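You operate a simulated robot arm through the tools that you are given. There is no shell and no other tool. Be economical: measure what you need, move in short steps, check, and stop when the job is done.

You are at the controls of a simulated robot arm. One attempt, no reset.

TASK
Take the black rubber block on the top of the steel table and put it away on the shelf of the narrow grey bench. Then put the red sign on the ledge behind the long tank away on the top of the steel table. Then put one of the small blue bottles from the long grey shelf on the block on the steel table. The order counts. Set down upright: black rubber block, red sign, small blue bottle.

The check looks at the end state, three seconds after you hand in, the way a careful person would. Anything else that was tipped, shoved, dropped, spilled or broken makes it a failure.

THE ROBOT
A 5-joint arm with a three-finger gripper on a trunk, on a base that drives. Base frame: it is fixed to the floor where the robot stands at the start and does not move with it; the origin is under the middle of the robot, x ahead of it, y to its left, z up; the surface under the hand at the start is at about z = 0.8. Readings come in m, rad, newtons and seconds.
With the tool pointing down near the work surface it reaches from about 0.32 to 0.66 m from the robot's upright axis, wherever it stands. Its first joint turns from -2.897 to 2.897 rad. Places, roughly: block on the steel table (32x15 cm) [0.58, -0.1, 0.96]; red sign [-1.25, -0.75, 0.5]; shelf of the narrow grey bench (22x72 cm) [-3.56, 3.6, 0.26]; small blue bottle [0.75, -2, 0.75]; top of the steel table [0.6, -0.5, 0.8]. The tool tilts only in the upright plane through the base axis and itself; it spins freely about its own axis. Payload 1.37 kg.
The TCP is the grasp point between the finger pads, 0.016 m short of the fingertips. In the tool frame z runs along the fingers and y along their closing line. The gripper opens to 0.101 m. The gripper's body begins 0.082 m behind the TCP.
Orientation is that of the tool frame in the base frame, as [roll, pitch, yaw] about the fixed x, y, z axes, in that order (R = Rz(yaw) Ry(pitch) Rx(roll)). With the fingers straight down and closing along the base's y, the tool's x points along the base's -x, its y along +y and its z along -z.

THE INTERFACE
- The arm moves only by the tool apply_moves. Its argument "commands" is a list of rows, each a list of 6 numbers: the shift along the tool's x, y, z in m, then the turn, a rotation vector about the tool's x, y, z in rad. In form: [[tx, ty, tz, ax, ay, az], ...]. A call has 1 to 20 rows; each row is the pose to reach, as a shift and turn from the pose commanded when the call began, along the tool's axes at that moment. "gripper" is the closure in counts, from 0 (fully open) to 255 (shut), set as the call begins (left out, the last holds). Each row takes 0.2 s and may step no farther than 0.05 m and 0.15 rad from the row before; otherwise, or with a gripper value out of range, the whole call is refused. A pose out of reach is approached as far as the arm can. The call stops where the force on the tool passes 40 N (or 10 N more than at its start, if that is more) or the arm is blocked; 0.2 s more then pass. Each finger travels about 0.045 m/s and halts on what it meets, pressing with about 26 N; the grip force reading is that of the motor and also rises with nothing between the fingers. The clock runs only during rows and for 0.2 s after the last one: add rows that repeat a pose to give the fingers time. It gives the time, the measured TCP pose, the force on the tool (base axes), the opening and the grip force at its end, in the units of the frame above (readings bear some noise), with the torque about the TCP (base axes, N m) and any sound that the robot's microphone picked up, and new pictures: "pictures" is both (left out), scene, wrist or none.
- Cameras (640 x 400 px; columns grow to the right, rows downward): "scene" is now at [0.0163, 0.1599, 1.5789]; the picture's right is [-0.24, -0.97, 0.00], its down [-0.73, 0.18, -0.66] and it looks along [0.64, -0.16, -0.75] (base axes); focal length 281 px, centre (320, 200). "wrist" rides on the gripper at [0.072, 0.02, -0.104] in the tool frame; the picture's right is [-0.26, 0.96, 0.00], its down [-0.76, -0.21, -0.62] and it looks along [-0.60, -0.16, 0.78] (tool axes); focal length 265 px, centre (320, 200). There is no depth. A picture from a camera that has moved, and an enlarged one, comes with that camera's place and axes in the base frame and with its lens.
- raise_lower(by): slides the trunk up (or, below 0, down) by that many m; the arm and the scene camera ride with it, the base frame stays. It gives what a move gives, with no picture.
- base_move(legs): drives the robot by 1 to 6 legs, each [ahead, left, turn to the left] in m, m and rad, along the robot's own axes; the way and the turn of a leg run together, so that a leg with both is an arc; at most 1.5 m and 3.142 rad a leg. The arm and the cameras ride along, it lands a little off, and it stops where it bumps. It gives what a move gives, and a new picture of the scene camera.
- turn_head(pan, tilt): turns the head with the scene camera to pan (to the left, within 2.705 rad either way) and tilt (down, from -0.506 to 1.204), counted from straight ahead of the robot. It gives what a move gives, and a new picture of the scene camera.
- close_up(camera, box): a new picture of the part [left, top, right, bottom] of that camera's present view, enlarged. The clock stands still meanwhile.
- close_job(): hands the job in; it is judged then, once.

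Work in short steps. Places have to be worked out from the pictures, the camera data and where the tool is seen: move nearer, look again, correct. Check each grasp and each placing, and mend what went wrong. You have 165 turns and 260 pictures in all, those below and enlarged ones among them. Open the gripper and draw the arm clear of the work before you hand the job in, unless the task says otherwise; then end with one line.

The tools are called as name(argument=value, ...) on one line, values as JSON. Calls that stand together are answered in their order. apply_moves: Moves the arm, as the interface text tells. Its arguments: {"type":"object","properties":{"commands":{"type":"array","items":{"type":"array","items":{"type":"number"}}},"gripper":{"type":"number"},"pictures":{"type":"string","enum":["both","scene","wrist","none"]}},"required":["commands"]} The other tools are called the same way: raise_lower (by) slides the trunk up or down; base_move (legs) drives the base; turn_head (pan, tilt) turns the head that bears the scene camera; close_up (camera, box) takes an enlarged picture of a part of a camera's view; close_job () hands the job in.

At the start:

```text
t: 0.0
ee_pos: [0.4291, 0.0738, 1.1812]
tool_rot: [3.141, 0.001, -3.141]
force: [-0.2, -0.1, 0.3]
moment: [0.01, 0.0, 0.01]
finger_gap: 0.1007
grasp_force: 0.0
trunk travel left (down, up): [-0.525, 0.065]
robot x, y, heading: [-0.0006, -0.0011, 0.004]
head pan, tilt: [-0.237, 0.85]
```

scene: 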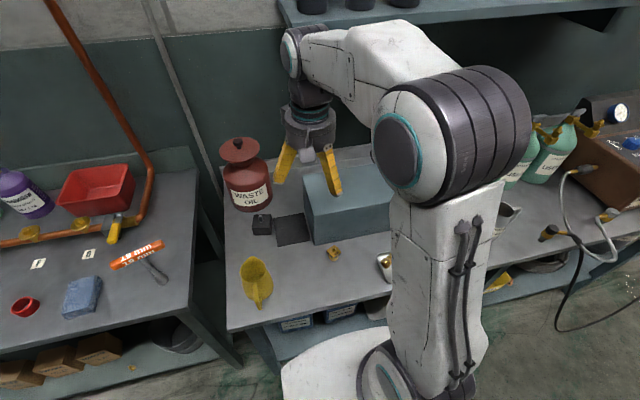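
wrist: 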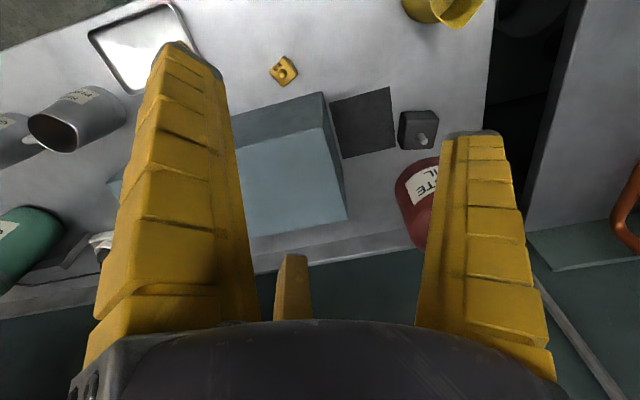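

The table shows a blue-grey block, a dark square and a small dark cube near the red can. I enlarge that region to identify the black rubber block.

close_up(camera="scene", box=[210, 120, 410, 330])

turn_head(pan=-0.9, tilt=0.6)

```text
1.90 times, centred on (310, 225) of scene
camera zoom: at [0.0163, 0.1599, 1.5789], right [-0.24, -0.97, 0.0], down [-0.73, 0.18, -0.66], along [0.64, -0.16, -0.75], focal length 536 px, centre (339, 152)
```

zoom: 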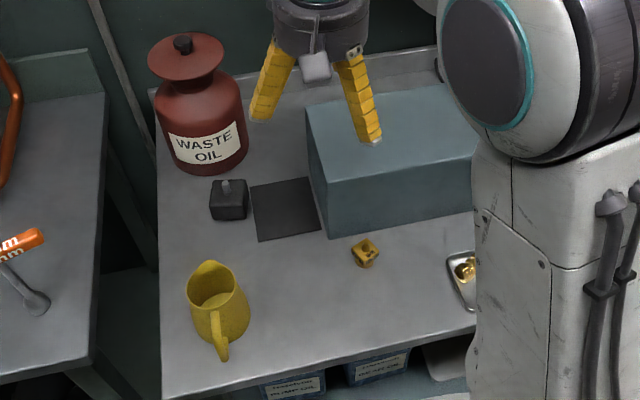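

```text
t: 1.0
ee_pos: [0.4279, 0.0731, 1.1807]
tool_rot: [3.141, 0.001, -3.141]
force: [-0.5, 1.1, 0.2]
moment: [0.01, -0.04, -0.02]
finger_gap: 0.1005
grasp_force: 0.1
trunk travel left (down, up): [-0.525, 0.065]
robot x, y, heading: [-0.0012, 0.0029, -0.002]
head pan, tilt: [-0.901, 0.6]
camera scene: at [-0.0047, 0.1091, 1.5998], right [-0.78, -0.62, 0.0], down [-0.35, 0.44, -0.82], along [0.51, -0.65, -0.57], focal length 281 px, centre (320, 200)
```

scene: 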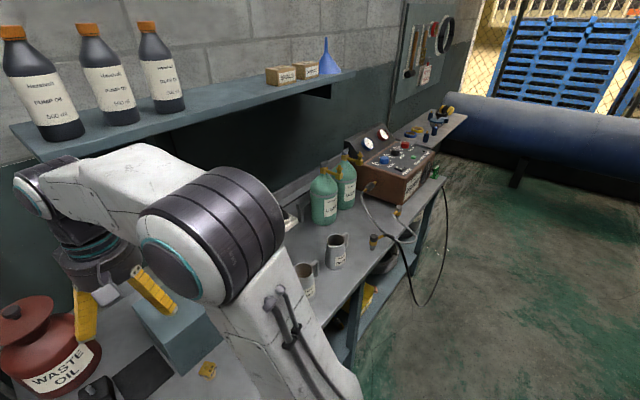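

The black cube with the small stem sits near (0.59, 0.21). I shift the base left a little so that it lies straight ahead and look down at it.

base_move(legs=[[0, 0.15, 0]])

turn_head(pan=0.1, tilt=0.9)

apply_moves(commands=[[-0.04, 0, 0, 0, 0, 0], [-0.07, 0, 0.03, 0, 0, 0], [-0.1, 0, 0.06, 0, 0, 0]], gripper=0)

```text
t: 2.4
ee_pos: [0.4293, 0.2225, 1.1813]
tool_rot: [-3.141, 0.0, 3.139]
force: [-0.3, 0.5, -0.4]
moment: [-0.05, -0.01, 0.0]
finger_gap: 0.1007
grasp_force: 0.2
trunk travel left (down, up): [-0.525, 0.065]
robot x, y, heading: [-0.0006, 0.1508, -0.009]
head pan, tilt: [-0.901, 0.6]
camera scene: at [-0.0041, 0.2595, 1.5997], right [-0.79, -0.62, 0.0], down [-0.35, 0.44, -0.83], along [0.51, -0.65, -0.56], focal length 281 px, centre (320, 200)
```

scene: 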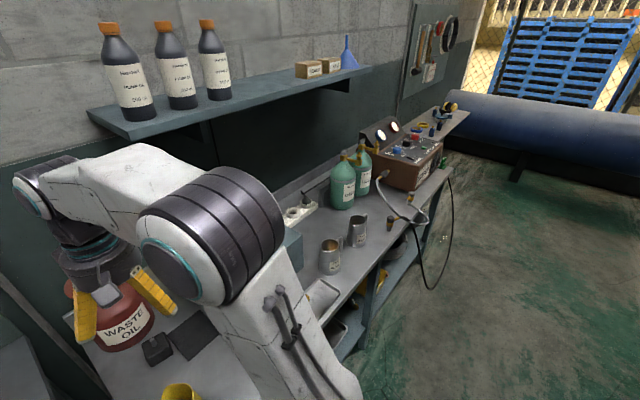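

```text
t: 3.7
ee_pos: [0.4281, 0.2216, 1.1815]
tool_rot: [3.141, 0.002, 3.139]
force: [-0.5, 0.5, -0.9]
moment: [0.03, -0.04, -0.02]
finger_gap: 0.1006
grasp_force: 0.0
trunk travel left (down, up): [-0.525, 0.065]
robot x, y, heading: [-0.0018, 0.1518, -0.002]
head pan, tilt: [0.099, 0.901]
camera scene: at [0.0164, 0.3348, 1.5751], right [0.1, -1.0, 0.0], down [-0.78, -0.07, -0.62], along [0.62, 0.06, -0.78], focal length 281 px, centre (320, 200)
```

scene: 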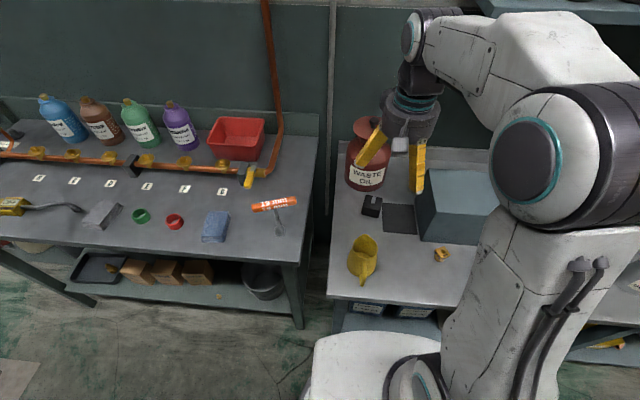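

```text
t: 4.5
ee_pos: [0.5312, 0.2207, 1.1213]
tool_rot: [-3.14, -0.001, 3.138]
force: [-0.5, 0.7, -0.8]
moment: [-0.03, 0.03, 0.02]
finger_gap: 0.1008
grasp_force: 0.1
trunk travel left (down, up): [-0.525, 0.065]
robot x, y, heading: [0.0049, 0.1492, -0.007]
head pan, tilt: [0.099, 0.901]
camera scene: at [0.0177, 0.335, 1.575], right [0.1, -1.0, 0.0], down [-0.78, -0.08, -0.62], along [0.62, 0.06, -0.78], focal length 281 px, centre (320, 200)
camera wrist: at [0.4594, 0.242, 1.2264], right [0.27, 0.96, 0.0], down [0.76, -0.21, 0.62], along [0.6, -0.17, -0.78], focal length 265 px, centre (320, 200)
```

scene: 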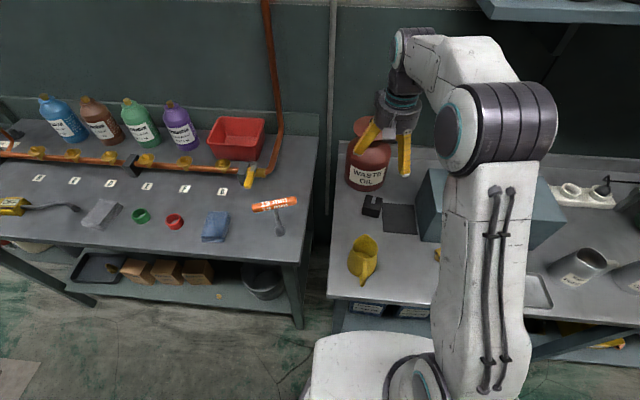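
wrist: 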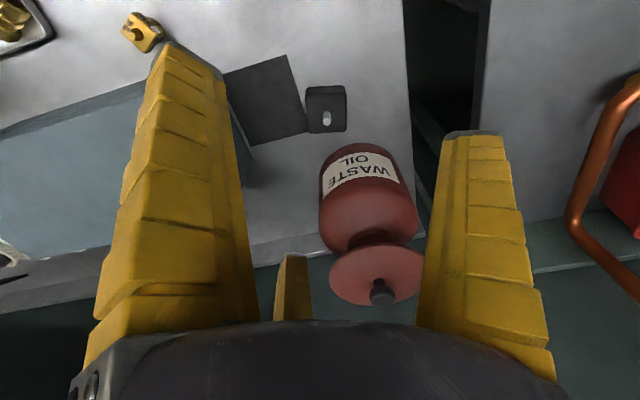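

Cube measured from both cameras at about (0.598, 0.212). I enlarge it to see its turn and stem.

close_up(camera="wrist", box=[265, 60, 385, 150])

close_up(camera="scene", box=[320, 160, 440, 260])

```text
4.44 times, centred on (325, 105) of wrist
camera zoom: at [0.4594, 0.242, 1.2264], right [0.27, 0.96, 0.0], down [0.76, -0.21, 0.62], along [0.6, -0.17, -0.78], focal length 1180 px, centre (298, 622)
```

zoom: 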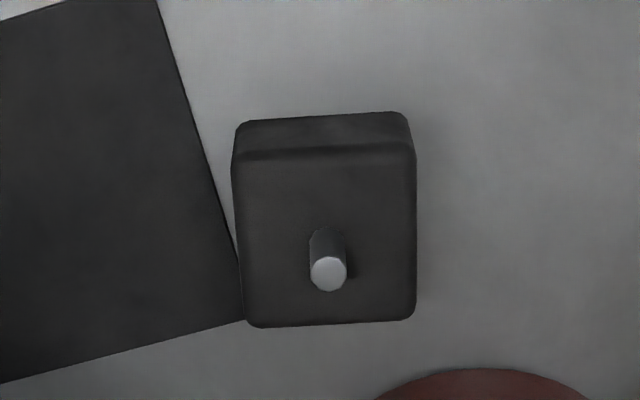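

```text
4.00 times, centred on (380, 210) of scene
camera zoom: at [0.0177, 0.335, 1.575], right [0.1, -1.0, 0.0], down [-0.78, -0.08, -0.62], along [0.62, 0.06, -0.78], focal length 1125 px, centre (80, 160)
```

zoom: 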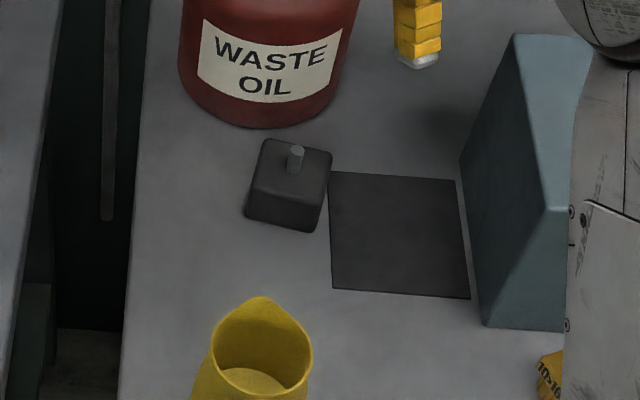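

Top centre works out to (0.595, 0.212, 0.854), side 5.5 cm, turned about -12.7° . I align above it and come down partway to check.

apply_moves(commands=[[-0.03, -0.004, 0, 0, 0, 0.11], [-0.064, -0.009, 0.0, 0, 0, 0.222], [-0.064, -0.009, 0.045, 0, 0, 0.222], [-0.064, -0.009, 0.09, 0, 0, 0.222], [-0.064, -0.009, 0.135, 0, 0, 0.222], [-0.064, -0.009, 0.16, 0, 0, 0.222], [-0.064, -0.009, 0.16, 0, 0, 0.222]])

```text
t: 6.1
ee_pos: [0.5958, 0.2124, 0.962]
tool_rot: [3.14, 0.0, 2.918]
force: [-0.4, 0.0, 0.7]
moment: [0.02, 0.02, 0.03]
finger_gap: 0.1007
grasp_force: 0.0
trunk travel left (down, up): [-0.525, 0.065]
robot x, y, heading: [-0.0006, 0.15, -0.005]
head pan, tilt: [0.099, 0.901]
camera scene: at [0.0164, 0.3348, 1.5751], right [0.1, -1.0, 0.0], down [-0.78, -0.08, -0.62], along [0.62, 0.06, -0.78], focal length 281 px, centre (320, 200)
camera wrist: at [0.5299, 0.2485, 1.067], right [0.47, 0.88, 0.0], down [0.69, -0.37, 0.62], along [0.55, -0.29, -0.78], focal length 265 px, centre (320, 200)
```

scene: 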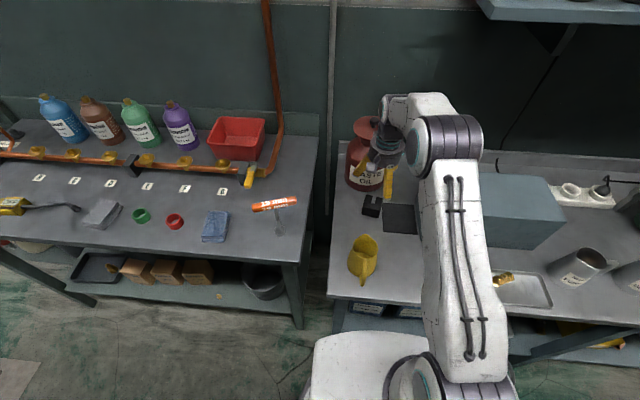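
wrist: 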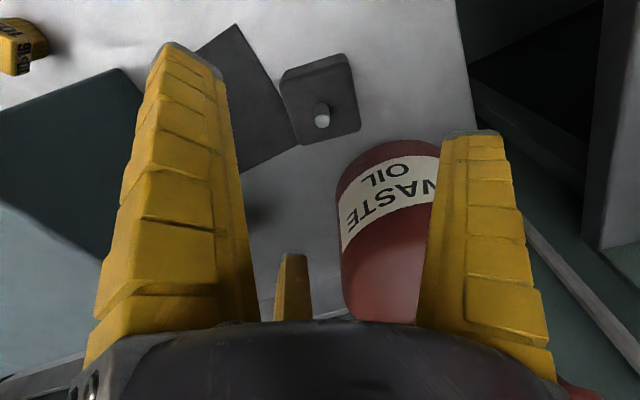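

Cube is centred along the approach line (expected pixel 320,108). I descend the remaining 13 cm.

apply_moves(commands=[[0, 0, 0.04, 0, 0, 0], [0, 0, 0.08, 0, 0, 0], [0, 0, 0.11, 0, 0, 0], [0, 0, 0.134, 0, 0, 0], [0, 0, 0.134, 0, 0, 0]])

```text
t: 7.3
ee_pos: [0.5954, 0.2128, 0.8269]
tool_rot: [-3.141, 0.0, 2.917]
force: [0.3, -0.8, -1.3]
moment: [0.02, -0.02, -0.02]
finger_gap: 0.1008
grasp_force: 0.0
trunk travel left (down, up): [-0.525, 0.065]
robot x, y, heading: [-0.0002, 0.1526, -0.006]
head pan, tilt: [0.099, 0.901]
camera scene: at [0.0164, 0.3349, 1.5751], right [0.1, -1.0, 0.0], down [-0.78, -0.08, -0.62], along [0.62, 0.06, -0.78], focal length 281 px, centre (320, 200)
camera wrist: at [0.5296, 0.2488, 0.9326], right [0.47, 0.88, 0.0], down [0.69, -0.37, 0.62], along [0.55, -0.29, -0.78], focal length 265 px, centre (320, 200)
```

scene: 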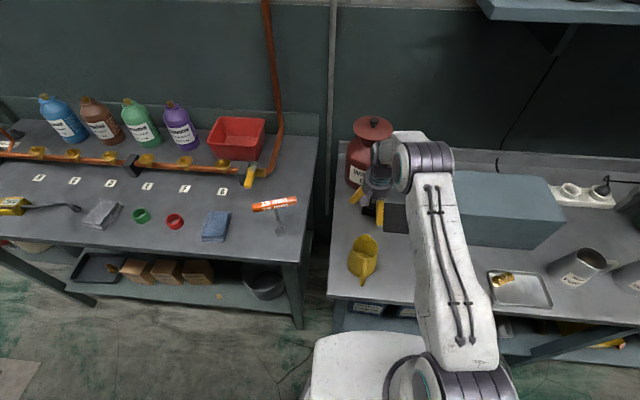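
wrist: 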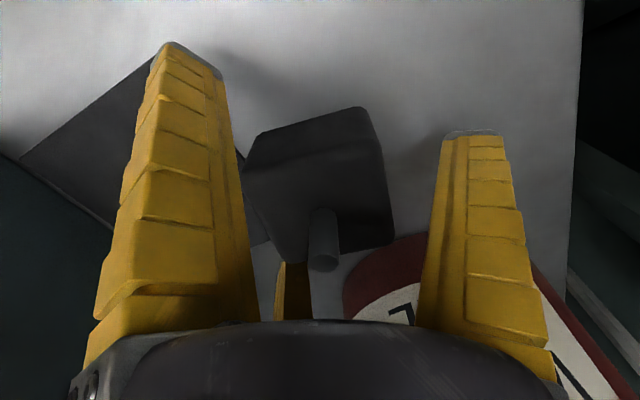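

Fingers straddle the cube. I close gently long enough to grip.

apply_moves(commands=[[0, 0, 0, 0, 0, 0], [0, 0, 0, 0, 0, 0], [0, 0, 0, 0, 0, 0], [0, 0, 0, 0, 0, 0], [0, 0, 0, 0, 0, 0], [0, 0, 0, 0, 0, 0]], gripper=255, pictures="wrist")

```text
t: 8.7
ee_pos: [0.5951, 0.2124, 0.8278]
tool_rot: [3.14, 0.0, 2.917]
force: [2.2, -3.2, 3.3]
moment: [-0.3, -0.2, 0.0]
finger_gap: 0.0708
grasp_force: 26.1
trunk travel left (down, up): [-0.525, 0.065]
robot x, y, heading: [0.0019, 0.1448, -0.003]
head pan, tilt: [0.099, 0.901]
camera wrist: at [0.5298, 0.2483, 0.9331], right [0.47, 0.88, 0.0], down [0.69, -0.37, 0.62], along [0.55, -0.29, -0.78], focal length 265 px, centre (320, 200)
```

wrist: 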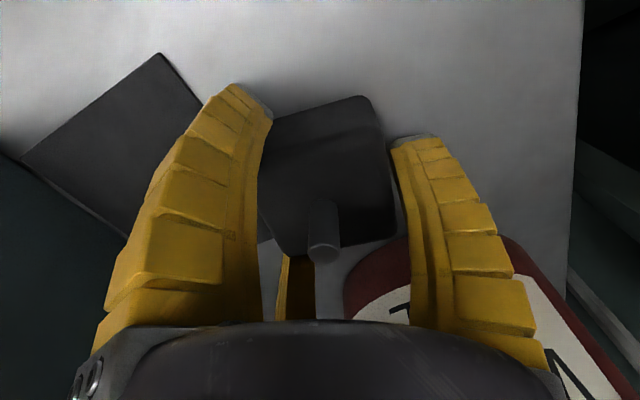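

Grip force 26 N at a 7 cm gap, fingers flush with the faces. I lift a few cm and check that it comes up with the hand.

apply_moves(commands=[[0, 0, -0.03, 0, 0, 0], [0, 0, -0.07, 0, 0, 0], [0, 0, -0.12, 0, 0, 0], [0, 0, -0.17, 0, 0, 0], [0, 0, -0.17, 0, 0, 0]])

```text
t: 9.9
ee_pos: [0.5934, 0.2155, 0.9978]
tool_rot: [3.142, -0.002, 2.916]
force: [-0.5, 0.3, -1.6]
moment: [-0.04, 0.01, 0.01]
finger_gap: 0.0705
grasp_force: 26.1
trunk travel left (down, up): [-0.525, 0.065]
robot x, y, heading: [0.0009, 0.151, -0.008]
head pan, tilt: [0.099, 0.901]
camera scene: at [0.0169, 0.3349, 1.575], right [0.1, -1.0, 0.0], down [-0.78, -0.08, -0.62], along [0.62, 0.06, -0.78], focal length 281 px, centre (320, 200)
camera wrist: at [0.5283, 0.2517, 1.1036], right [0.47, 0.88, 0.0], down [0.69, -0.37, 0.62], along [0.55, -0.29, -0.78], focal length 265 px, centre (320, 200)
```

scene: 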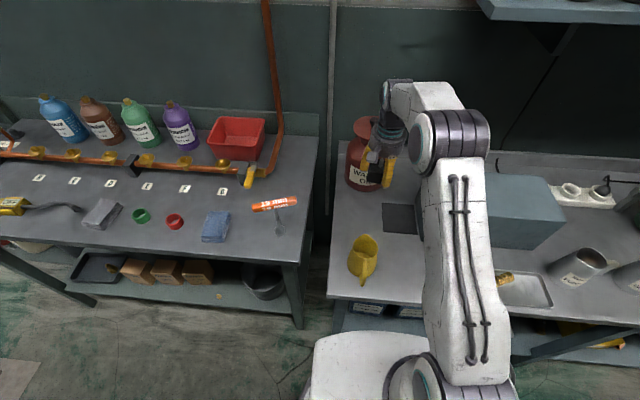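
wrist: 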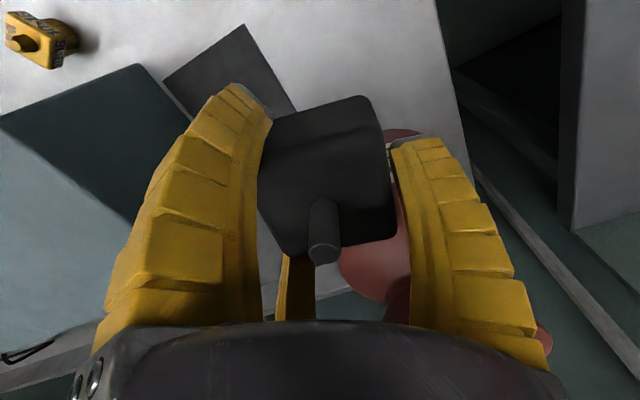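

The block is held. I lift and draw the arm in for travel, then survey the surroundings.

apply_moves(commands=[[0, 0, -0.05, 0, 0, 0], [0, 0, -0.1, 0, 0, 0], [0, 0, -0.14, 0, 0, 0], [0.039, -0.009, -0.15, 0, 0, 0], [0.078, -0.018, -0.15, 0, 0, 0], [0.117, -0.027, -0.15, 0, 0, 0], [0.156, -0.036, -0.15, 0, 0, 0], [0.175, -0.04, -0.15, 0, 0, 0]], pictures="none")

turn_head(pan=1.3, tilt=0.35)

turn_head(pan=2.4, tilt=0.35)

turn_head(pan=-2.5, tilt=0.45)

turn_head(pan=-1.5, tilt=0.45)

```text
t: 11.7
ee_pos: [0.413, 0.2102, 1.1491]
tool_rot: [3.141, -0.001, 2.917]
force: [0.3, -0.2, -2.4]
moment: [-0.03, -0.03, 0.02]
finger_gap: 0.0705
grasp_force: 26.3
trunk travel left (down, up): [-0.525, 0.065]
robot x, y, heading: [0.0019, 0.1494, -0.004]
head pan, tilt: [0.099, 0.901]
```

```text
t: 13.1
ee_pos: [0.4138, 0.2108, 1.1493]
tool_rot: [3.141, 0.0, 2.915]
force: [-0.2, 0.6, -2.1]
moment: [0.01, -0.02, -0.01]
finger_gap: 0.0707
grasp_force: 25.9
trunk travel left (down, up): [-0.525, 0.065]
robot x, y, heading: [0.0026, 0.1529, -0.003]
head pan, tilt: [1.3, 0.351]
camera scene: at [-0.0333, 0.4173, 1.6226], right [0.96, -0.27, 0.0], down [-0.09, -0.33, -0.94], along [0.25, 0.9, -0.34], focal length 281 px, centre (320, 200)
```

scene: 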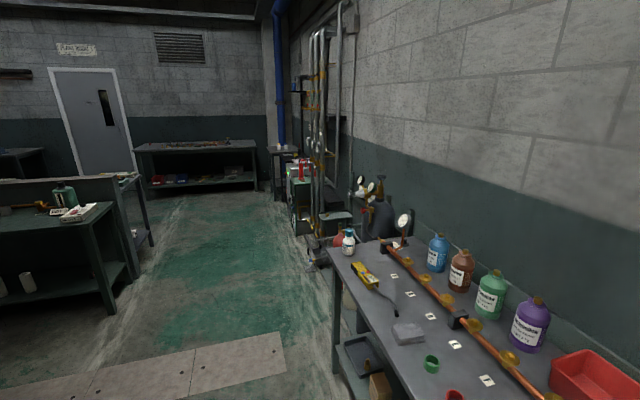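

```text
t: 14.4
ee_pos: [0.4154, 0.2102, 1.1492]
tool_rot: [3.141, 0.0, 2.918]
force: [0.2, 0.0, -2.3]
moment: [-0.02, -0.03, -0.03]
finger_gap: 0.0704
grasp_force: 25.8
trunk travel left (down, up): [-0.525, 0.065]
robot x, y, heading: [-0.0007, 0.1489, -0.003]
head pan, tilt: [2.4, 0.351]
camera scene: at [-0.1269, 0.3909, 1.6226], right [0.68, 0.73, 0.0], down [0.25, -0.23, -0.94], along [-0.69, 0.64, -0.34], focal length 281 px, centre (320, 200)
```

scene: 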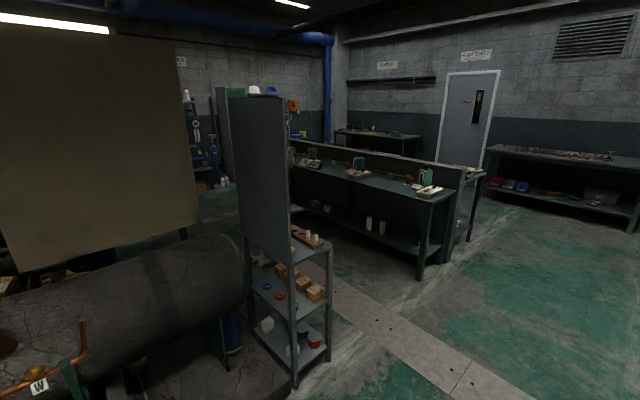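

```text
t: 18.3
ee_pos: [0.414, 0.2106, 1.1501]
tool_rot: [3.14, 0.0, 2.915]
force: [-1.0, 0.0, -3.5]
moment: [-0.01, -0.03, -0.03]
finger_gap: 0.0707
grasp_force: 25.8
trunk travel left (down, up): [-0.525, 0.065]
robot x, y, heading: [-0.0012, 0.1482, -0.004]
head pan, tilt: [-2.499, 0.45]
camera scene: at [-0.1323, 0.2728, 1.6134], right [-0.6, 0.8, 0.0], down [0.35, 0.26, -0.9], along [-0.72, -0.54, -0.44], focal length 281 px, centre (320, 200)
```

scene: 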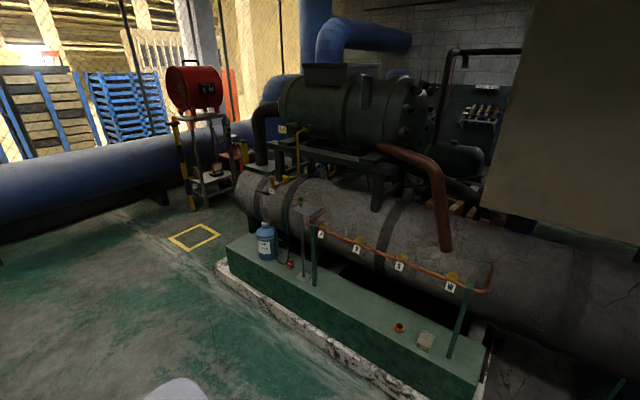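

```text
t: 19.6
ee_pos: [0.4141, 0.2103, 1.1494]
tool_rot: [3.141, -0.001, 2.916]
force: [-0.1, 0.0, -2.4]
moment: [0.0, -0.01, -0.01]
finger_gap: 0.0706
grasp_force: 25.9
trunk travel left (down, up): [-0.525, 0.065]
robot x, y, heading: [-0.0036, 0.1539, -0.002]
head pan, tilt: [-1.499, 0.45]
camera scene: at [-0.0524, 0.2359, 1.6134], right [-1.0, -0.07, 0.0], down [-0.03, 0.43, -0.9], along [0.06, -0.9, -0.44], focal length 281 px, centre (320, 200)
```

scene: 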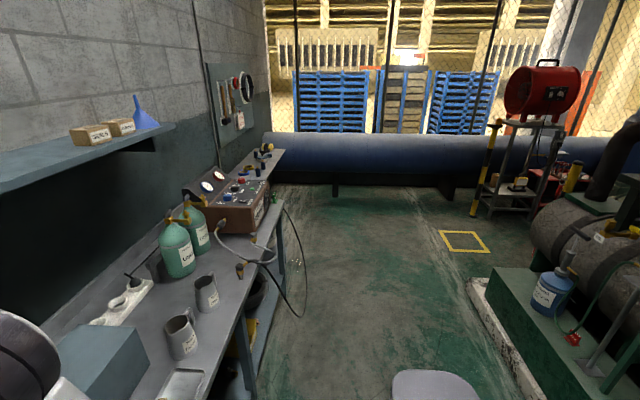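

Held firmly. I look closer toward the target shelf direction (pan 2.4 view, around the partitioned benches).

turn_head(pan=2.4, tilt=0.35)

close_up(camera="scene", box=[220, 100, 500, 275])

```text
t: 22.8
ee_pos: [0.4152, 0.212, 1.149]
tool_rot: [3.141, 0.0, 2.916]
force: [0.5, -0.6, -2.5]
moment: [0.02, 0.0, 0.0]
finger_gap: 0.0706
grasp_force: 26.0
trunk travel left (down, up): [-0.525, 0.065]
robot x, y, heading: [0.0001, 0.151, -0.005]
head pan, tilt: [2.4, 0.351]
camera scene: at [-0.127, 0.3908, 1.6226], right [0.68, 0.73, 0.0], down [0.25, -0.23, -0.94], along [-0.69, 0.64, -0.34], focal length 281 px, centre (320, 200)
```

scene: 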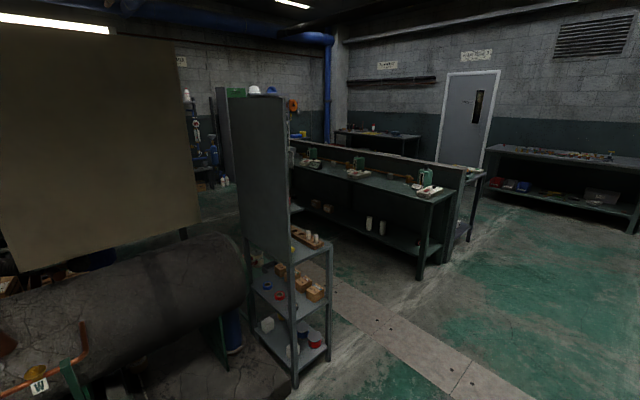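

```text
2.29 times, centred on (360, 188) of scene
camera zoom: at [-0.127, 0.3908, 1.6226], right [0.68, 0.73, 0.0], down [0.25, -0.23, -0.94], along [-0.69, 0.64, -0.34], focal length 643 px, centre (229, 229)
```

zoom: 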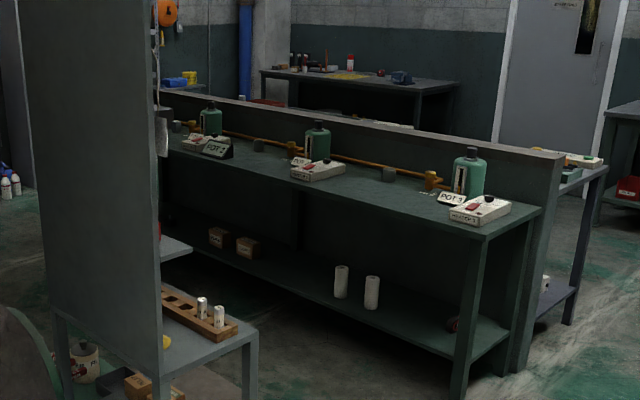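

The narrow bench appears to be behind the partition of the long bench, reachable by the aisle at x≈-0.4 and then along y≈4.4. I back off, turn left and drive up the aisle partway.

base_move(legs=[[-0.35, 0, 0], [0, 0, 1.57], [1.5, 0, 0], [1.0, 0, 0]])

turn_head(pan=0.6, tilt=0.45)

```text
t: 40.7
ee_pos: [-0.3912, 3.0906, 1.1493]
tool_rot: [-3.141, 0.003, -1.795]
force: [-0.3, 0.7, -2.7]
moment: [0.01, 0.01, -0.01]
finger_gap: 0.0705
grasp_force: 25.6
trunk travel left (down, up): [-0.525, 0.065]
robot x, y, heading: [-0.3282, 2.6758, 1.569]
head pan, tilt: [2.4, 0.351]
camera scene: at [-0.5688, 2.5522, 1.6226], right [-0.73, 0.68, 0.0], down [0.23, 0.25, -0.94], along [-0.64, -0.69, -0.34], focal length 281 px, centre (320, 200)
```

scene: 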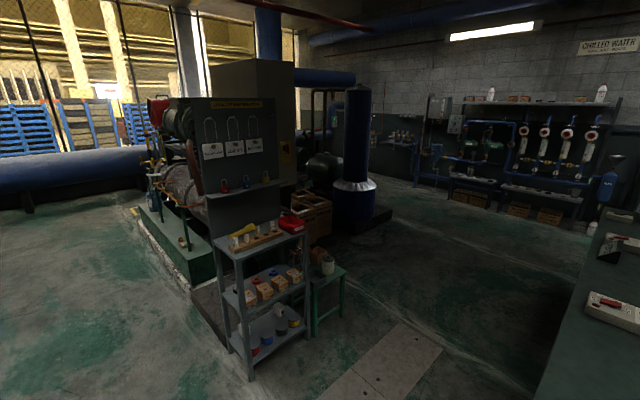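

```text
t: 42.5
ee_pos: [-0.3911, 3.0902, 1.149]
tool_rot: [-3.141, 0.001, -1.795]
force: [-0.1, 0.3, -2.6]
moment: [-0.02, -0.01, 0.02]
finger_gap: 0.0706
grasp_force: 26.1
trunk travel left (down, up): [-0.525, 0.065]
robot x, y, heading: [-0.3319, 2.6776, 1.57]
head pan, tilt: [0.6, 0.45]
camera scene: at [-0.5573, 2.6963, 1.6134], right [0.83, 0.56, 0.0], down [0.24, -0.36, -0.9], along [-0.51, 0.74, -0.44], focal length 281 px, centre (320, 200)
```

scene: 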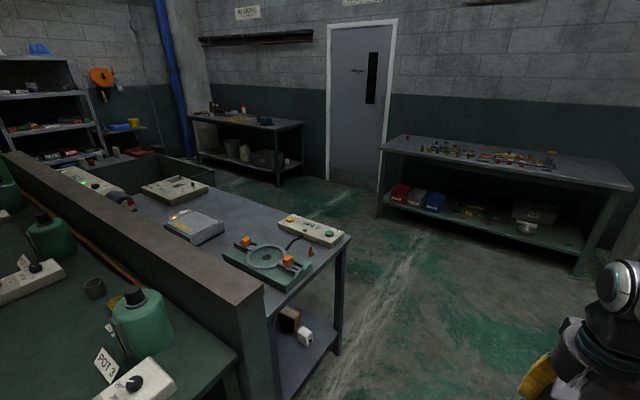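

The bench beyond the partition extends in -x. I go on to y≈4.5 and turn to face -x to see what stands at x≈-3.5.

base_move(legs=[[1.5, 0, 0], [0.2, 0, 0], [0, 0, 1.57]])

turn_head(pan=0.2, tilt=0.4)

```text
t: 55.0
ee_pos: [-0.7159, 4.331, 1.1498]
tool_rot: [3.141, 0.001, -0.242]
force: [0.5, -0.3, -1.8]
moment: [0.01, 0.01, 0.01]
finger_gap: 0.0706
grasp_force: 26.3
trunk travel left (down, up): [-0.525, 0.065]
robot x, y, heading: [-0.2992, 4.3884, 3.124]
head pan, tilt: [0.6, 0.45]
camera scene: at [-0.3206, 4.161, 1.6134], right [-0.55, 0.84, 0.0], down [0.36, 0.24, -0.9], along [-0.75, -0.49, -0.44], focal length 281 px, centre (320, 200)
```

scene: 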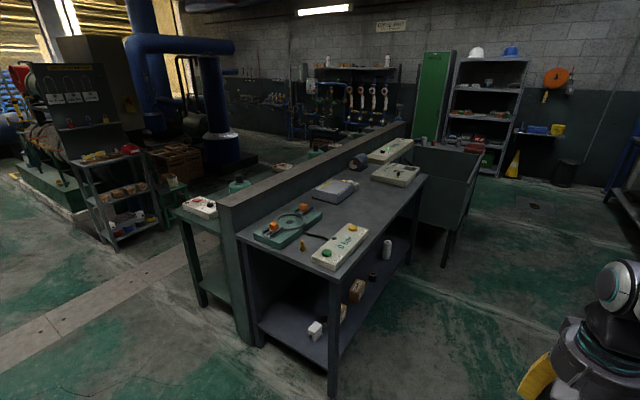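

```text
t: 55.9
ee_pos: [-0.7146, 4.3311, 1.1497]
tool_rot: [3.14, -0.001, -0.244]
force: [-0.5, 0.7, -2.4]
moment: [0.0, 0.01, -0.03]
finger_gap: 0.0706
grasp_force: 25.6
trunk travel left (down, up): [-0.525, 0.065]
robot x, y, heading: [-0.2989, 4.3836, 3.116]
head pan, tilt: [0.201, 0.4]
camera scene: at [-0.3348, 4.1947, 1.618], right [-0.18, 0.98, 0.0], down [0.38, 0.07, -0.92], along [-0.91, -0.17, -0.39], focal length 281 px, centre (320, 200)
```

scene: 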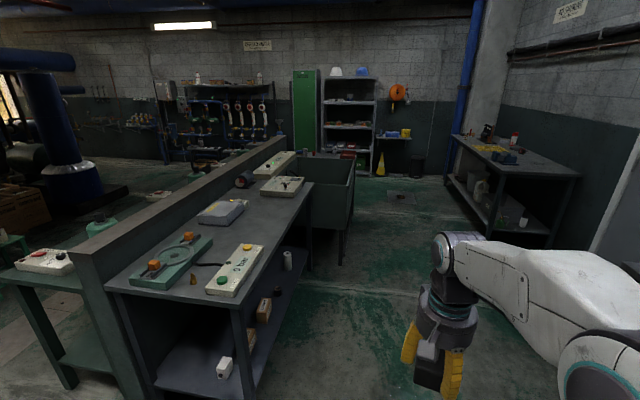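

There is a deep trough at the end of the grey bench, and the target lies behind it. I drive ahead along y≈4.7 and look left.

base_move(legs=[[1.3, -0.3, 0], [0.7, 0, 0]])

turn_head(pan=0.75, tilt=0.7)

```text
t: 66.0
ee_pos: [-2.6931, 4.7256, 1.1495]
tool_rot: [-3.141, 0.002, -0.273]
force: [-0.2, -0.2, -2.6]
moment: [-0.02, -0.01, -0.01]
finger_gap: 0.0707
grasp_force: 26.4
trunk travel left (down, up): [-0.525, 0.065]
robot x, y, heading: [-2.2759, 4.7667, 3.09]
head pan, tilt: [0.201, 0.4]
camera scene: at [-2.3168, 4.5779, 1.618], right [-0.15, 0.99, 0.0], down [0.39, 0.06, -0.92], along [-0.91, -0.14, -0.39], focal length 281 px, centre (320, 200)
```

scene: 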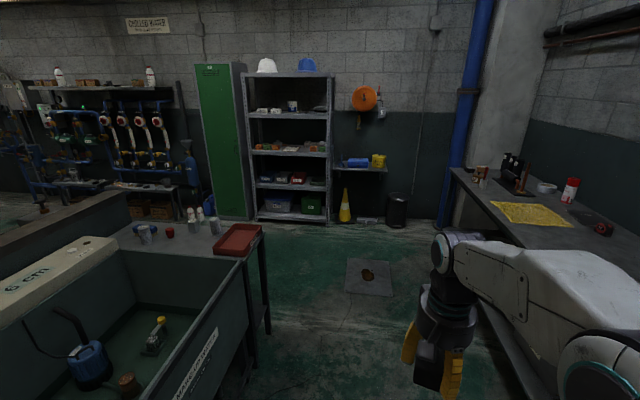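

```text
t: 67.0
ee_pos: [-2.6923, 4.7251, 1.1489]
tool_rot: [3.141, 0.0, -0.273]
force: [-0.3, 0.5, -2.5]
moment: [0.02, -0.01, 0.02]
finger_gap: 0.0703
grasp_force: 26.3
trunk travel left (down, up): [-0.525, 0.065]
robot x, y, heading: [-2.2771, 4.7681, 3.091]
head pan, tilt: [0.75, 0.7]
camera scene: at [-2.2897, 4.5371, 1.5912], right [-0.64, 0.77, 0.0], down [0.49, 0.41, -0.77], along [-0.59, -0.49, -0.64], focal length 281 px, centre (320, 200)
```

scene: 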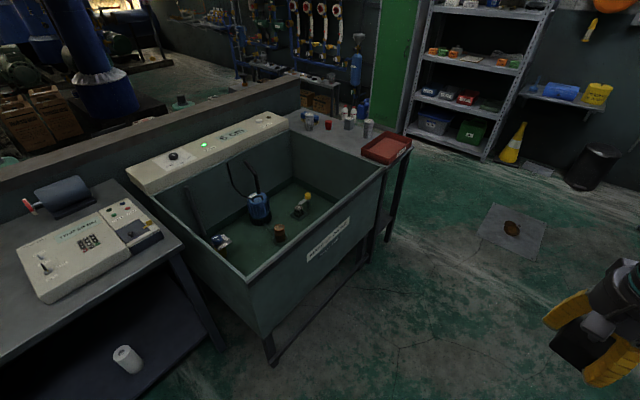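

The narrow bench with the red tray is beyond the trough. I move ahead a bit more to see its shelf and the space on its far side.

base_move(legs=[[1.0, 0, 0]])

turn_head(pan=1.3, tilt=0.8)

turn_head(pan=0.6, tilt=0.8)

```text
t: 72.2
ee_pos: [-3.6963, 4.7883, 1.1504]
tool_rot: [-3.141, 0.001, -0.285]
force: [0.1, 0.6, -3.0]
moment: [0.02, 0.01, -0.02]
finger_gap: 0.0704
grasp_force: 25.7
trunk travel left (down, up): [-0.525, 0.065]
robot x, y, heading: [-3.2824, 4.8273, 3.079]
head pan, tilt: [0.75, 0.7]
camera scene: at [-3.2967, 4.5952, 1.5912], right [-0.63, 0.77, 0.0], down [0.5, 0.41, -0.76], along [-0.59, -0.48, -0.64], focal length 281 px, centre (320, 200)
```

scene: 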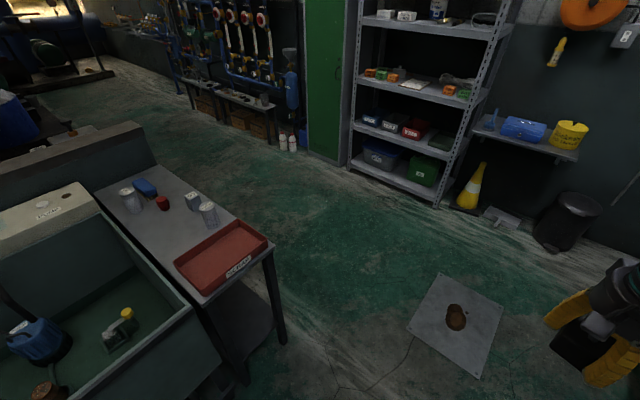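

```text
t: 73.1
ee_pos: [-3.6955, 4.7887, 1.1498]
tool_rot: [-3.141, 0.0, -0.287]
force: [-0.1, 0.1, -2.9]
moment: [0.05, 0.01, 0.0]
finger_gap: 0.0704
grasp_force: 25.7
trunk travel left (down, up): [-0.525, 0.065]
robot x, y, heading: [-3.281, 4.8279, 3.077]
head pan, tilt: [1.3, 0.799]
camera scene: at [-3.2571, 4.5728, 1.583], right [-0.94, 0.33, 0.0], down [0.24, 0.68, -0.7], along [-0.23, -0.66, -0.72], focal length 281 px, centre (320, 200)
```

scene: 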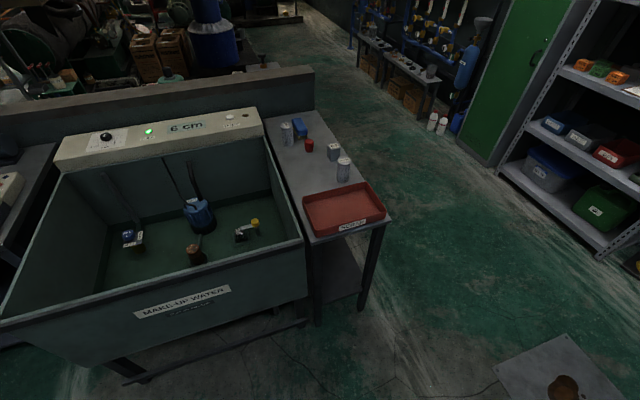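

```text
t: 74.2
ee_pos: [-3.6962, 4.7896, 1.1488]
tool_rot: [3.141, 0.001, -0.287]
force: [-0.6, -0.6, -2.6]
moment: [0.03, 0.01, 0.01]
finger_gap: 0.0702
grasp_force: 26.6
trunk travel left (down, up): [-0.525, 0.065]
robot x, y, heading: [-3.2802, 4.8251, 3.078]
head pan, tilt: [0.6, 0.799]
camera scene: at [-3.2999, 4.6077, 1.5829], right [-0.51, 0.86, 0.0], down [0.62, 0.37, -0.7], along [-0.6, -0.36, -0.72], focal length 281 px, centre (320, 200)
```

scene: 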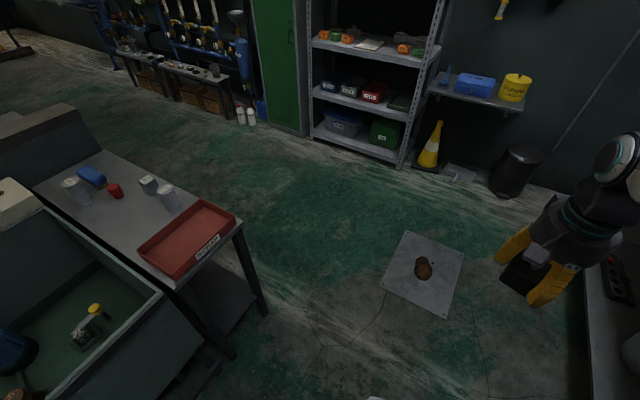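

Far side of the narrow bench is clear floor. I go between bench corner and floor plate, then around to x≈-4.4, and turn to face +x.

base_move(legs=[[0.635, 0.567, 0], [0.404, 0.728, 0], [0, 0, 1.6], [0, 0, 1.6]])

turn_head(pan=0.35, tilt=0.8)

```text
t: 90.5
ee_pos: [-3.9991, 3.6565, 1.1489]
tool_rot: [3.14, -0.001, 2.877]
force: [0.1, -0.4, -3.1]
moment: [0.01, 0.02, 0.03]
finger_gap: 0.0703
grasp_force: 26.1
trunk travel left (down, up): [-0.525, 0.065]
robot x, y, heading: [-4.416, 3.6098, -0.045]
head pan, tilt: [0.6, 0.799]
camera scene: at [-4.398, 3.8332, 1.5829], right [0.53, -0.85, 0.0], down [-0.61, -0.38, -0.7], along [0.59, 0.37, -0.72], focal length 281 px, centre (320, 200)
```

scene: 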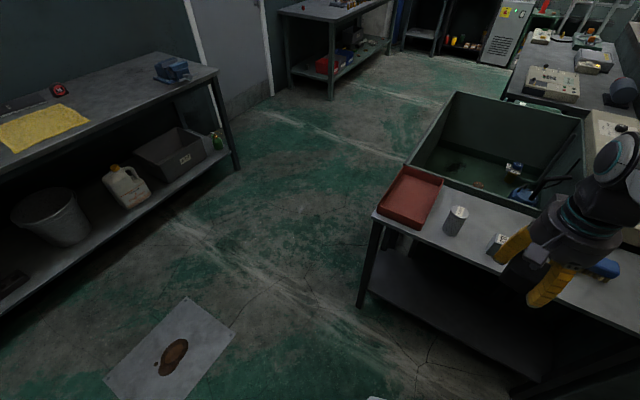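

```text
t: 91.3
ee_pos: [-3.9988, 3.6553, 1.1503]
tool_rot: [-3.141, 0.001, 2.879]
force: [-0.2, 0.3, -1.7]
moment: [-0.02, 0.03, 0.01]
finger_gap: 0.0706
grasp_force: 26.5
trunk travel left (down, up): [-0.525, 0.065]
robot x, y, heading: [-4.4145, 3.6102, -0.039]
head pan, tilt: [0.351, 0.799]
camera scene: at [-4.3895, 3.815, 1.5829], right [0.31, -0.95, 0.0], down [-0.68, -0.22, -0.7], along [0.66, 0.21, -0.72], focal length 281 px, centre (320, 200)
```

scene: 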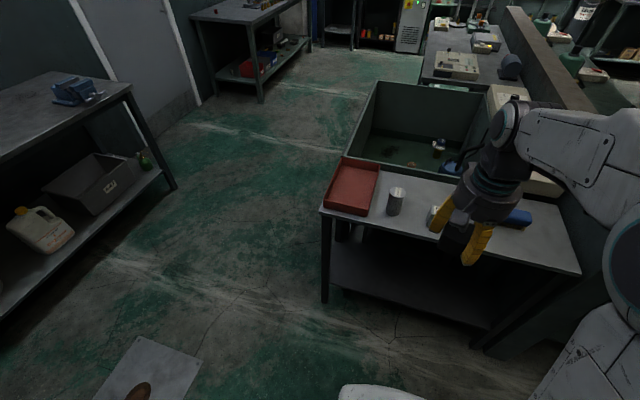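

The shelf is empty and its near edge lies about x=-3.69. I square the tool to the arm's plane (spin -0.37) and lower the trunk so I can reach under the top with a modest tilt.

apply_moves(commands=[[0, 0, 0, 0, 0, -0.13], [0, 0, 0, 0, 0, -0.26], [0, 0, 0, 0, 0, -0.37], [0, 0, 0, 0, 0, -0.37]], pictures="none")

raise_lower(by=-0.5)

turn_head(pan=0.15, tilt=0.6)

```text
t: 92.3
ee_pos: [-3.9989, 3.6556, 1.1493]
tool_rot: [3.141, 0.002, -3.034]
force: [0.2, 0.2, -2.3]
moment: [-0.07, -0.03, -0.03]
finger_gap: 0.0707
grasp_force: 25.8
trunk travel left (down, up): [-0.525, 0.065]
robot x, y, heading: [-4.4122, 3.6084, -0.036]
head pan, tilt: [0.351, 0.799]
```

```text
refused: -0.5 is not a number from -0.4 to 0.4
```

```text
t: 93.0
ee_pos: [-3.999, 3.6568, 1.1502]
tool_rot: [-3.141, 0.001, -3.035]
force: [0.7, -0.1, -2.3]
moment: [-0.02, -0.01, 0.03]
finger_gap: 0.0703
grasp_force: 25.8
trunk travel left (down, up): [-0.525, 0.065]
robot x, y, heading: [-4.4119, 3.6086, -0.044]
head pan, tilt: [0.15, 0.6]
camera scene: at [-4.3784, 3.8, 1.5998], right [0.11, -0.99, 0.0], down [-0.56, -0.06, -0.82], along [0.82, 0.09, -0.57], focal length 281 px, centre (320, 200)
```

scene: 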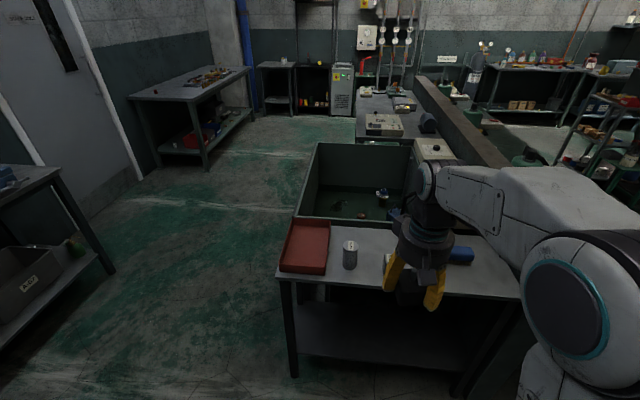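

Lowering in two steps (limit 0.4 each) and viewing the shelf from the lower head.

raise_lower(by=-0.3)

raise_lower(by=-0.22)

turn_head(pan=0.1, tilt=0.65)

```text
t: 96.0
ee_pos: [-3.9986, 3.6554, 0.8491]
tool_rot: [3.141, -0.001, -3.035]
force: [0.5, 0.1, -1.6]
moment: [-0.02, -0.02, 0.0]
finger_gap: 0.0705
grasp_force: 25.7
trunk travel left (down, up): [-0.225, 0.365]
robot x, y, heading: [-4.4145, 3.612, -0.038]
head pan, tilt: [0.15, 0.6]
```

```text
t: 98.3
ee_pos: [-3.9977, 3.6558, 0.6297]
tool_rot: [-3.141, 0.0, -3.034]
force: [-1.0, -0.8, -2.4]
moment: [0.01, 0.0, -0.05]
finger_gap: 0.0706
grasp_force: 26.1
trunk travel left (down, up): [-0.005, 0.585]
robot x, y, heading: [-4.4147, 3.6091, -0.043]
head pan, tilt: [0.15, 0.6]
```

```text
t: 99.0
ee_pos: [-3.999, 3.6549, 0.6286]
tool_rot: [3.141, 0.0, -3.036]
force: [0.7, 0.8, -2.0]
moment: [-0.05, 0.01, 0.0]
finger_gap: 0.0704
grasp_force: 25.8
trunk travel left (down, up): [-0.005, 0.585]
robot x, y, heading: [-4.4135, 3.6103, -0.041]
head pan, tilt: [0.099, 0.649]
camera scene: at [-4.3797, 3.7954, 1.0756], right [0.06, -1.0, 0.0], down [-0.6, -0.04, -0.8], along [0.8, 0.05, -0.6], focal length 281 px, centre (320, 200)
```

scene: 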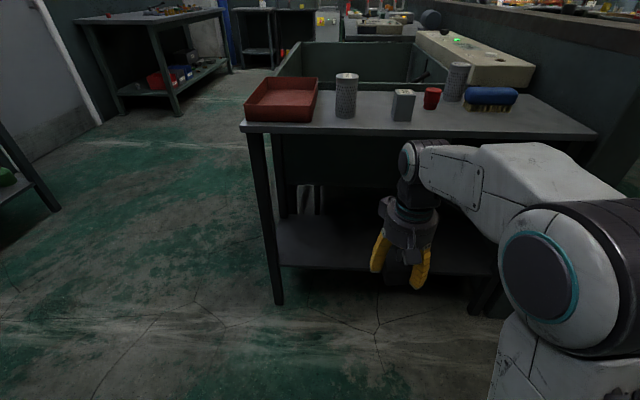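

Top edge is ~(-3.725, z≈0.79), shelf edge ~-3.69. I lower to z≈0.36 while tilting the tool 0.5 rad, staying clear of the bench.

apply_moves(commands=[[-0.03, 0, 0.04, 0, 0, 0], [-0.06, 0, 0.08, 0, -0.1, 0], [-0.09, 0, 0.12, 0, -0.2, 0], [-0.1, 0, 0.165, 0, -0.3, 0], [-0.1, 0, 0.21, 0, -0.4, 0], [-0.1, 0, 0.245, 0, -0.5, 0], [-0.1, 0, 0.265, 0, -0.52, 0], [-0.1, 0, 0.265, 0, -0.52, 0]])

```text
t: 100.8
ee_pos: [-3.899, 3.6648, 0.3634]
tool_rot: [3.131, 0.52, -3.034]
force: [0.1, 0.1, -2.4]
moment: [0.02, 0.0, 0.0]
finger_gap: 0.0707
grasp_force: 26.1
trunk travel left (down, up): [-0.005, 0.585]
robot x, y, heading: [-4.4131, 3.6069, -0.038]
head pan, tilt: [0.099, 0.649]
camera scene: at [-4.3797, 3.7954, 1.0755], right [0.06, -1.0, 0.0], down [-0.6, -0.04, -0.8], along [0.8, 0.05, -0.6], focal length 281 px, centre (320, 200)
camera wrist: at [-4.0147, 3.6726, 0.4192], right [0.12, 0.98, 0.14], down [0.37, -0.17, 0.91], along [0.92, -0.06, -0.38], focal length 265 px, centre (320, 200)
```

scene: 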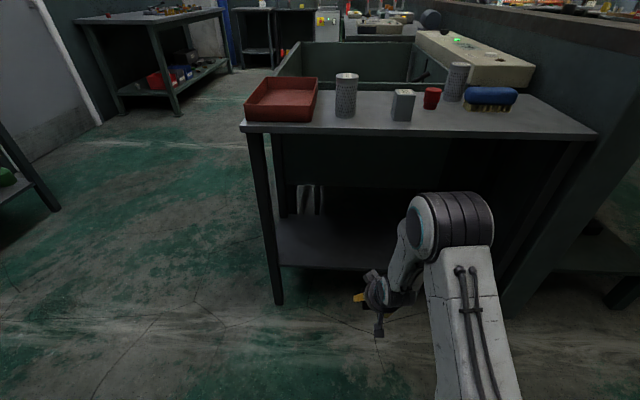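
wrist: 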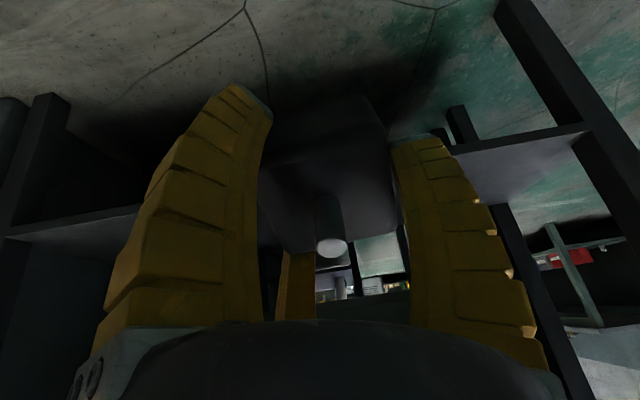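

The shelf edge again computes to x≈-3.696. The block bottom is about 6 cm above shelf height; I drive ahead 0.2 m.

base_move(legs=[[0.2, 0, 0]])

close_up(camera="wrist", box=[0, 0, 640, 400])

```text
t: 102.4
ee_pos: [-3.6984, 3.6555, 0.3641]
tool_rot: [3.132, 0.518, -3.036]
force: [-0.6, 0.2, -2.7]
moment: [-0.02, 0.01, 0.02]
finger_gap: 0.0701
grasp_force: 26.0
trunk travel left (down, up): [-0.005, 0.585]
robot x, y, heading: [-4.2107, 3.599, -0.044]
head pan, tilt: [0.099, 0.649]
camera scene: at [-4.1787, 3.7869, 1.0755], right [0.06, -1.0, 0.0], down [-0.6, -0.03, -0.8], along [0.8, 0.04, -0.6], focal length 281 px, centre (320, 200)
```

scene: 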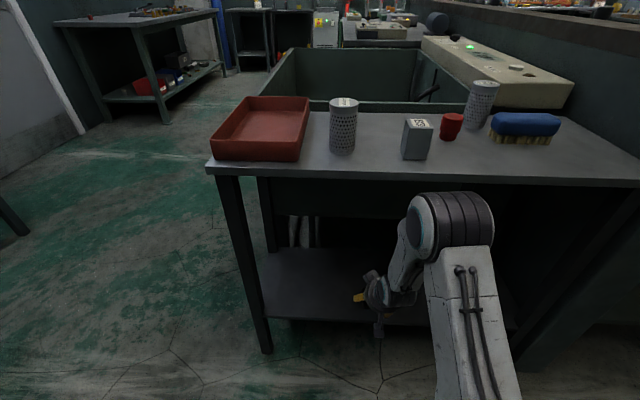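

```text
1.00 times, centred on (320, 200) of wrist (not enlarged: the box is as wide or as high as the picture)
camera zoom: at [-3.8139, 3.6633, 0.4196], right [0.12, 0.98, 0.14], down [0.37, -0.18, 0.91], along [0.92, -0.06, -0.39], focal length 265 px, centre (320, 200)
```

zoom: 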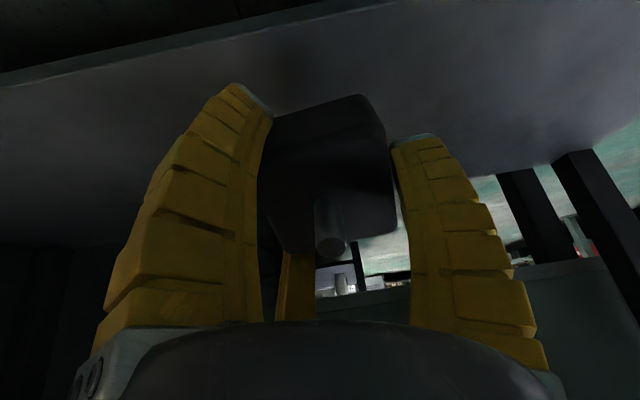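

Edge confirmed at ≈-3.70. I move the TCP 10 cm forward, then down 4.5 cm, stopping just short of contact.

apply_moves(commands=[[-0.0434, 0, 0.0249, 0, 0, 0], [-0.0868, 0, 0.0497, 0, 0, 0], [-0.0744, 0, 0.0714, 0, 0, 0], [-0.0644, 0, 0.0888, 0, 0, 0], [-0.0644, 0, 0.0888, 0, 0, 0]])

```text
t: 103.6
ee_pos: [-3.5984, 3.6683, 0.3185]
tool_rot: [3.132, 0.518, -3.037]
force: [-0.4, -0.1, -3.1]
moment: [-0.02, -0.03, 0.01]
finger_gap: 0.0704
grasp_force: 26.7
trunk travel left (down, up): [-0.005, 0.585]
robot x, y, heading: [-4.2149, 3.6012, -0.046]
head pan, tilt: [0.099, 0.649]
camera scene: at [-4.1787, 3.7869, 1.0755], right [0.06, -1.0, 0.0], down [-0.6, -0.03, -0.8], along [0.8, 0.04, -0.6], focal length 281 px, centre (320, 200)
camera wrist: at [-3.7149, 3.6754, 0.3741], right [0.12, 0.98, 0.14], down [0.37, -0.18, 0.91], along [0.92, -0.06, -0.39], focal length 265 px, centre (320, 200)
```

scene: 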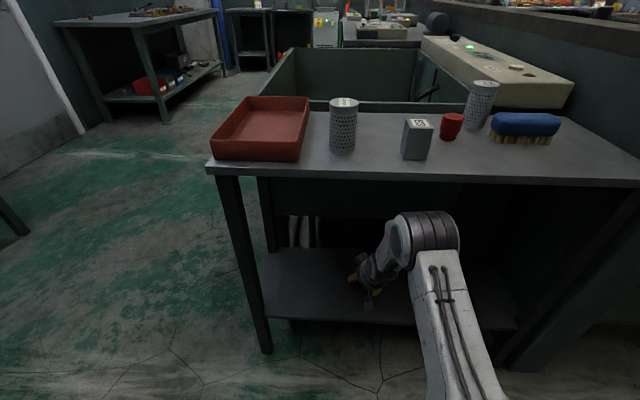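
wrist: 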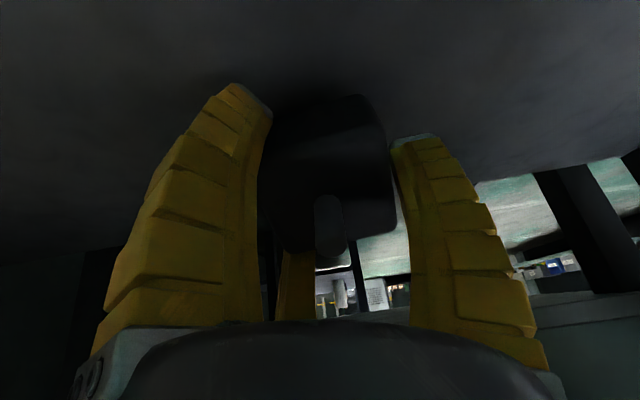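

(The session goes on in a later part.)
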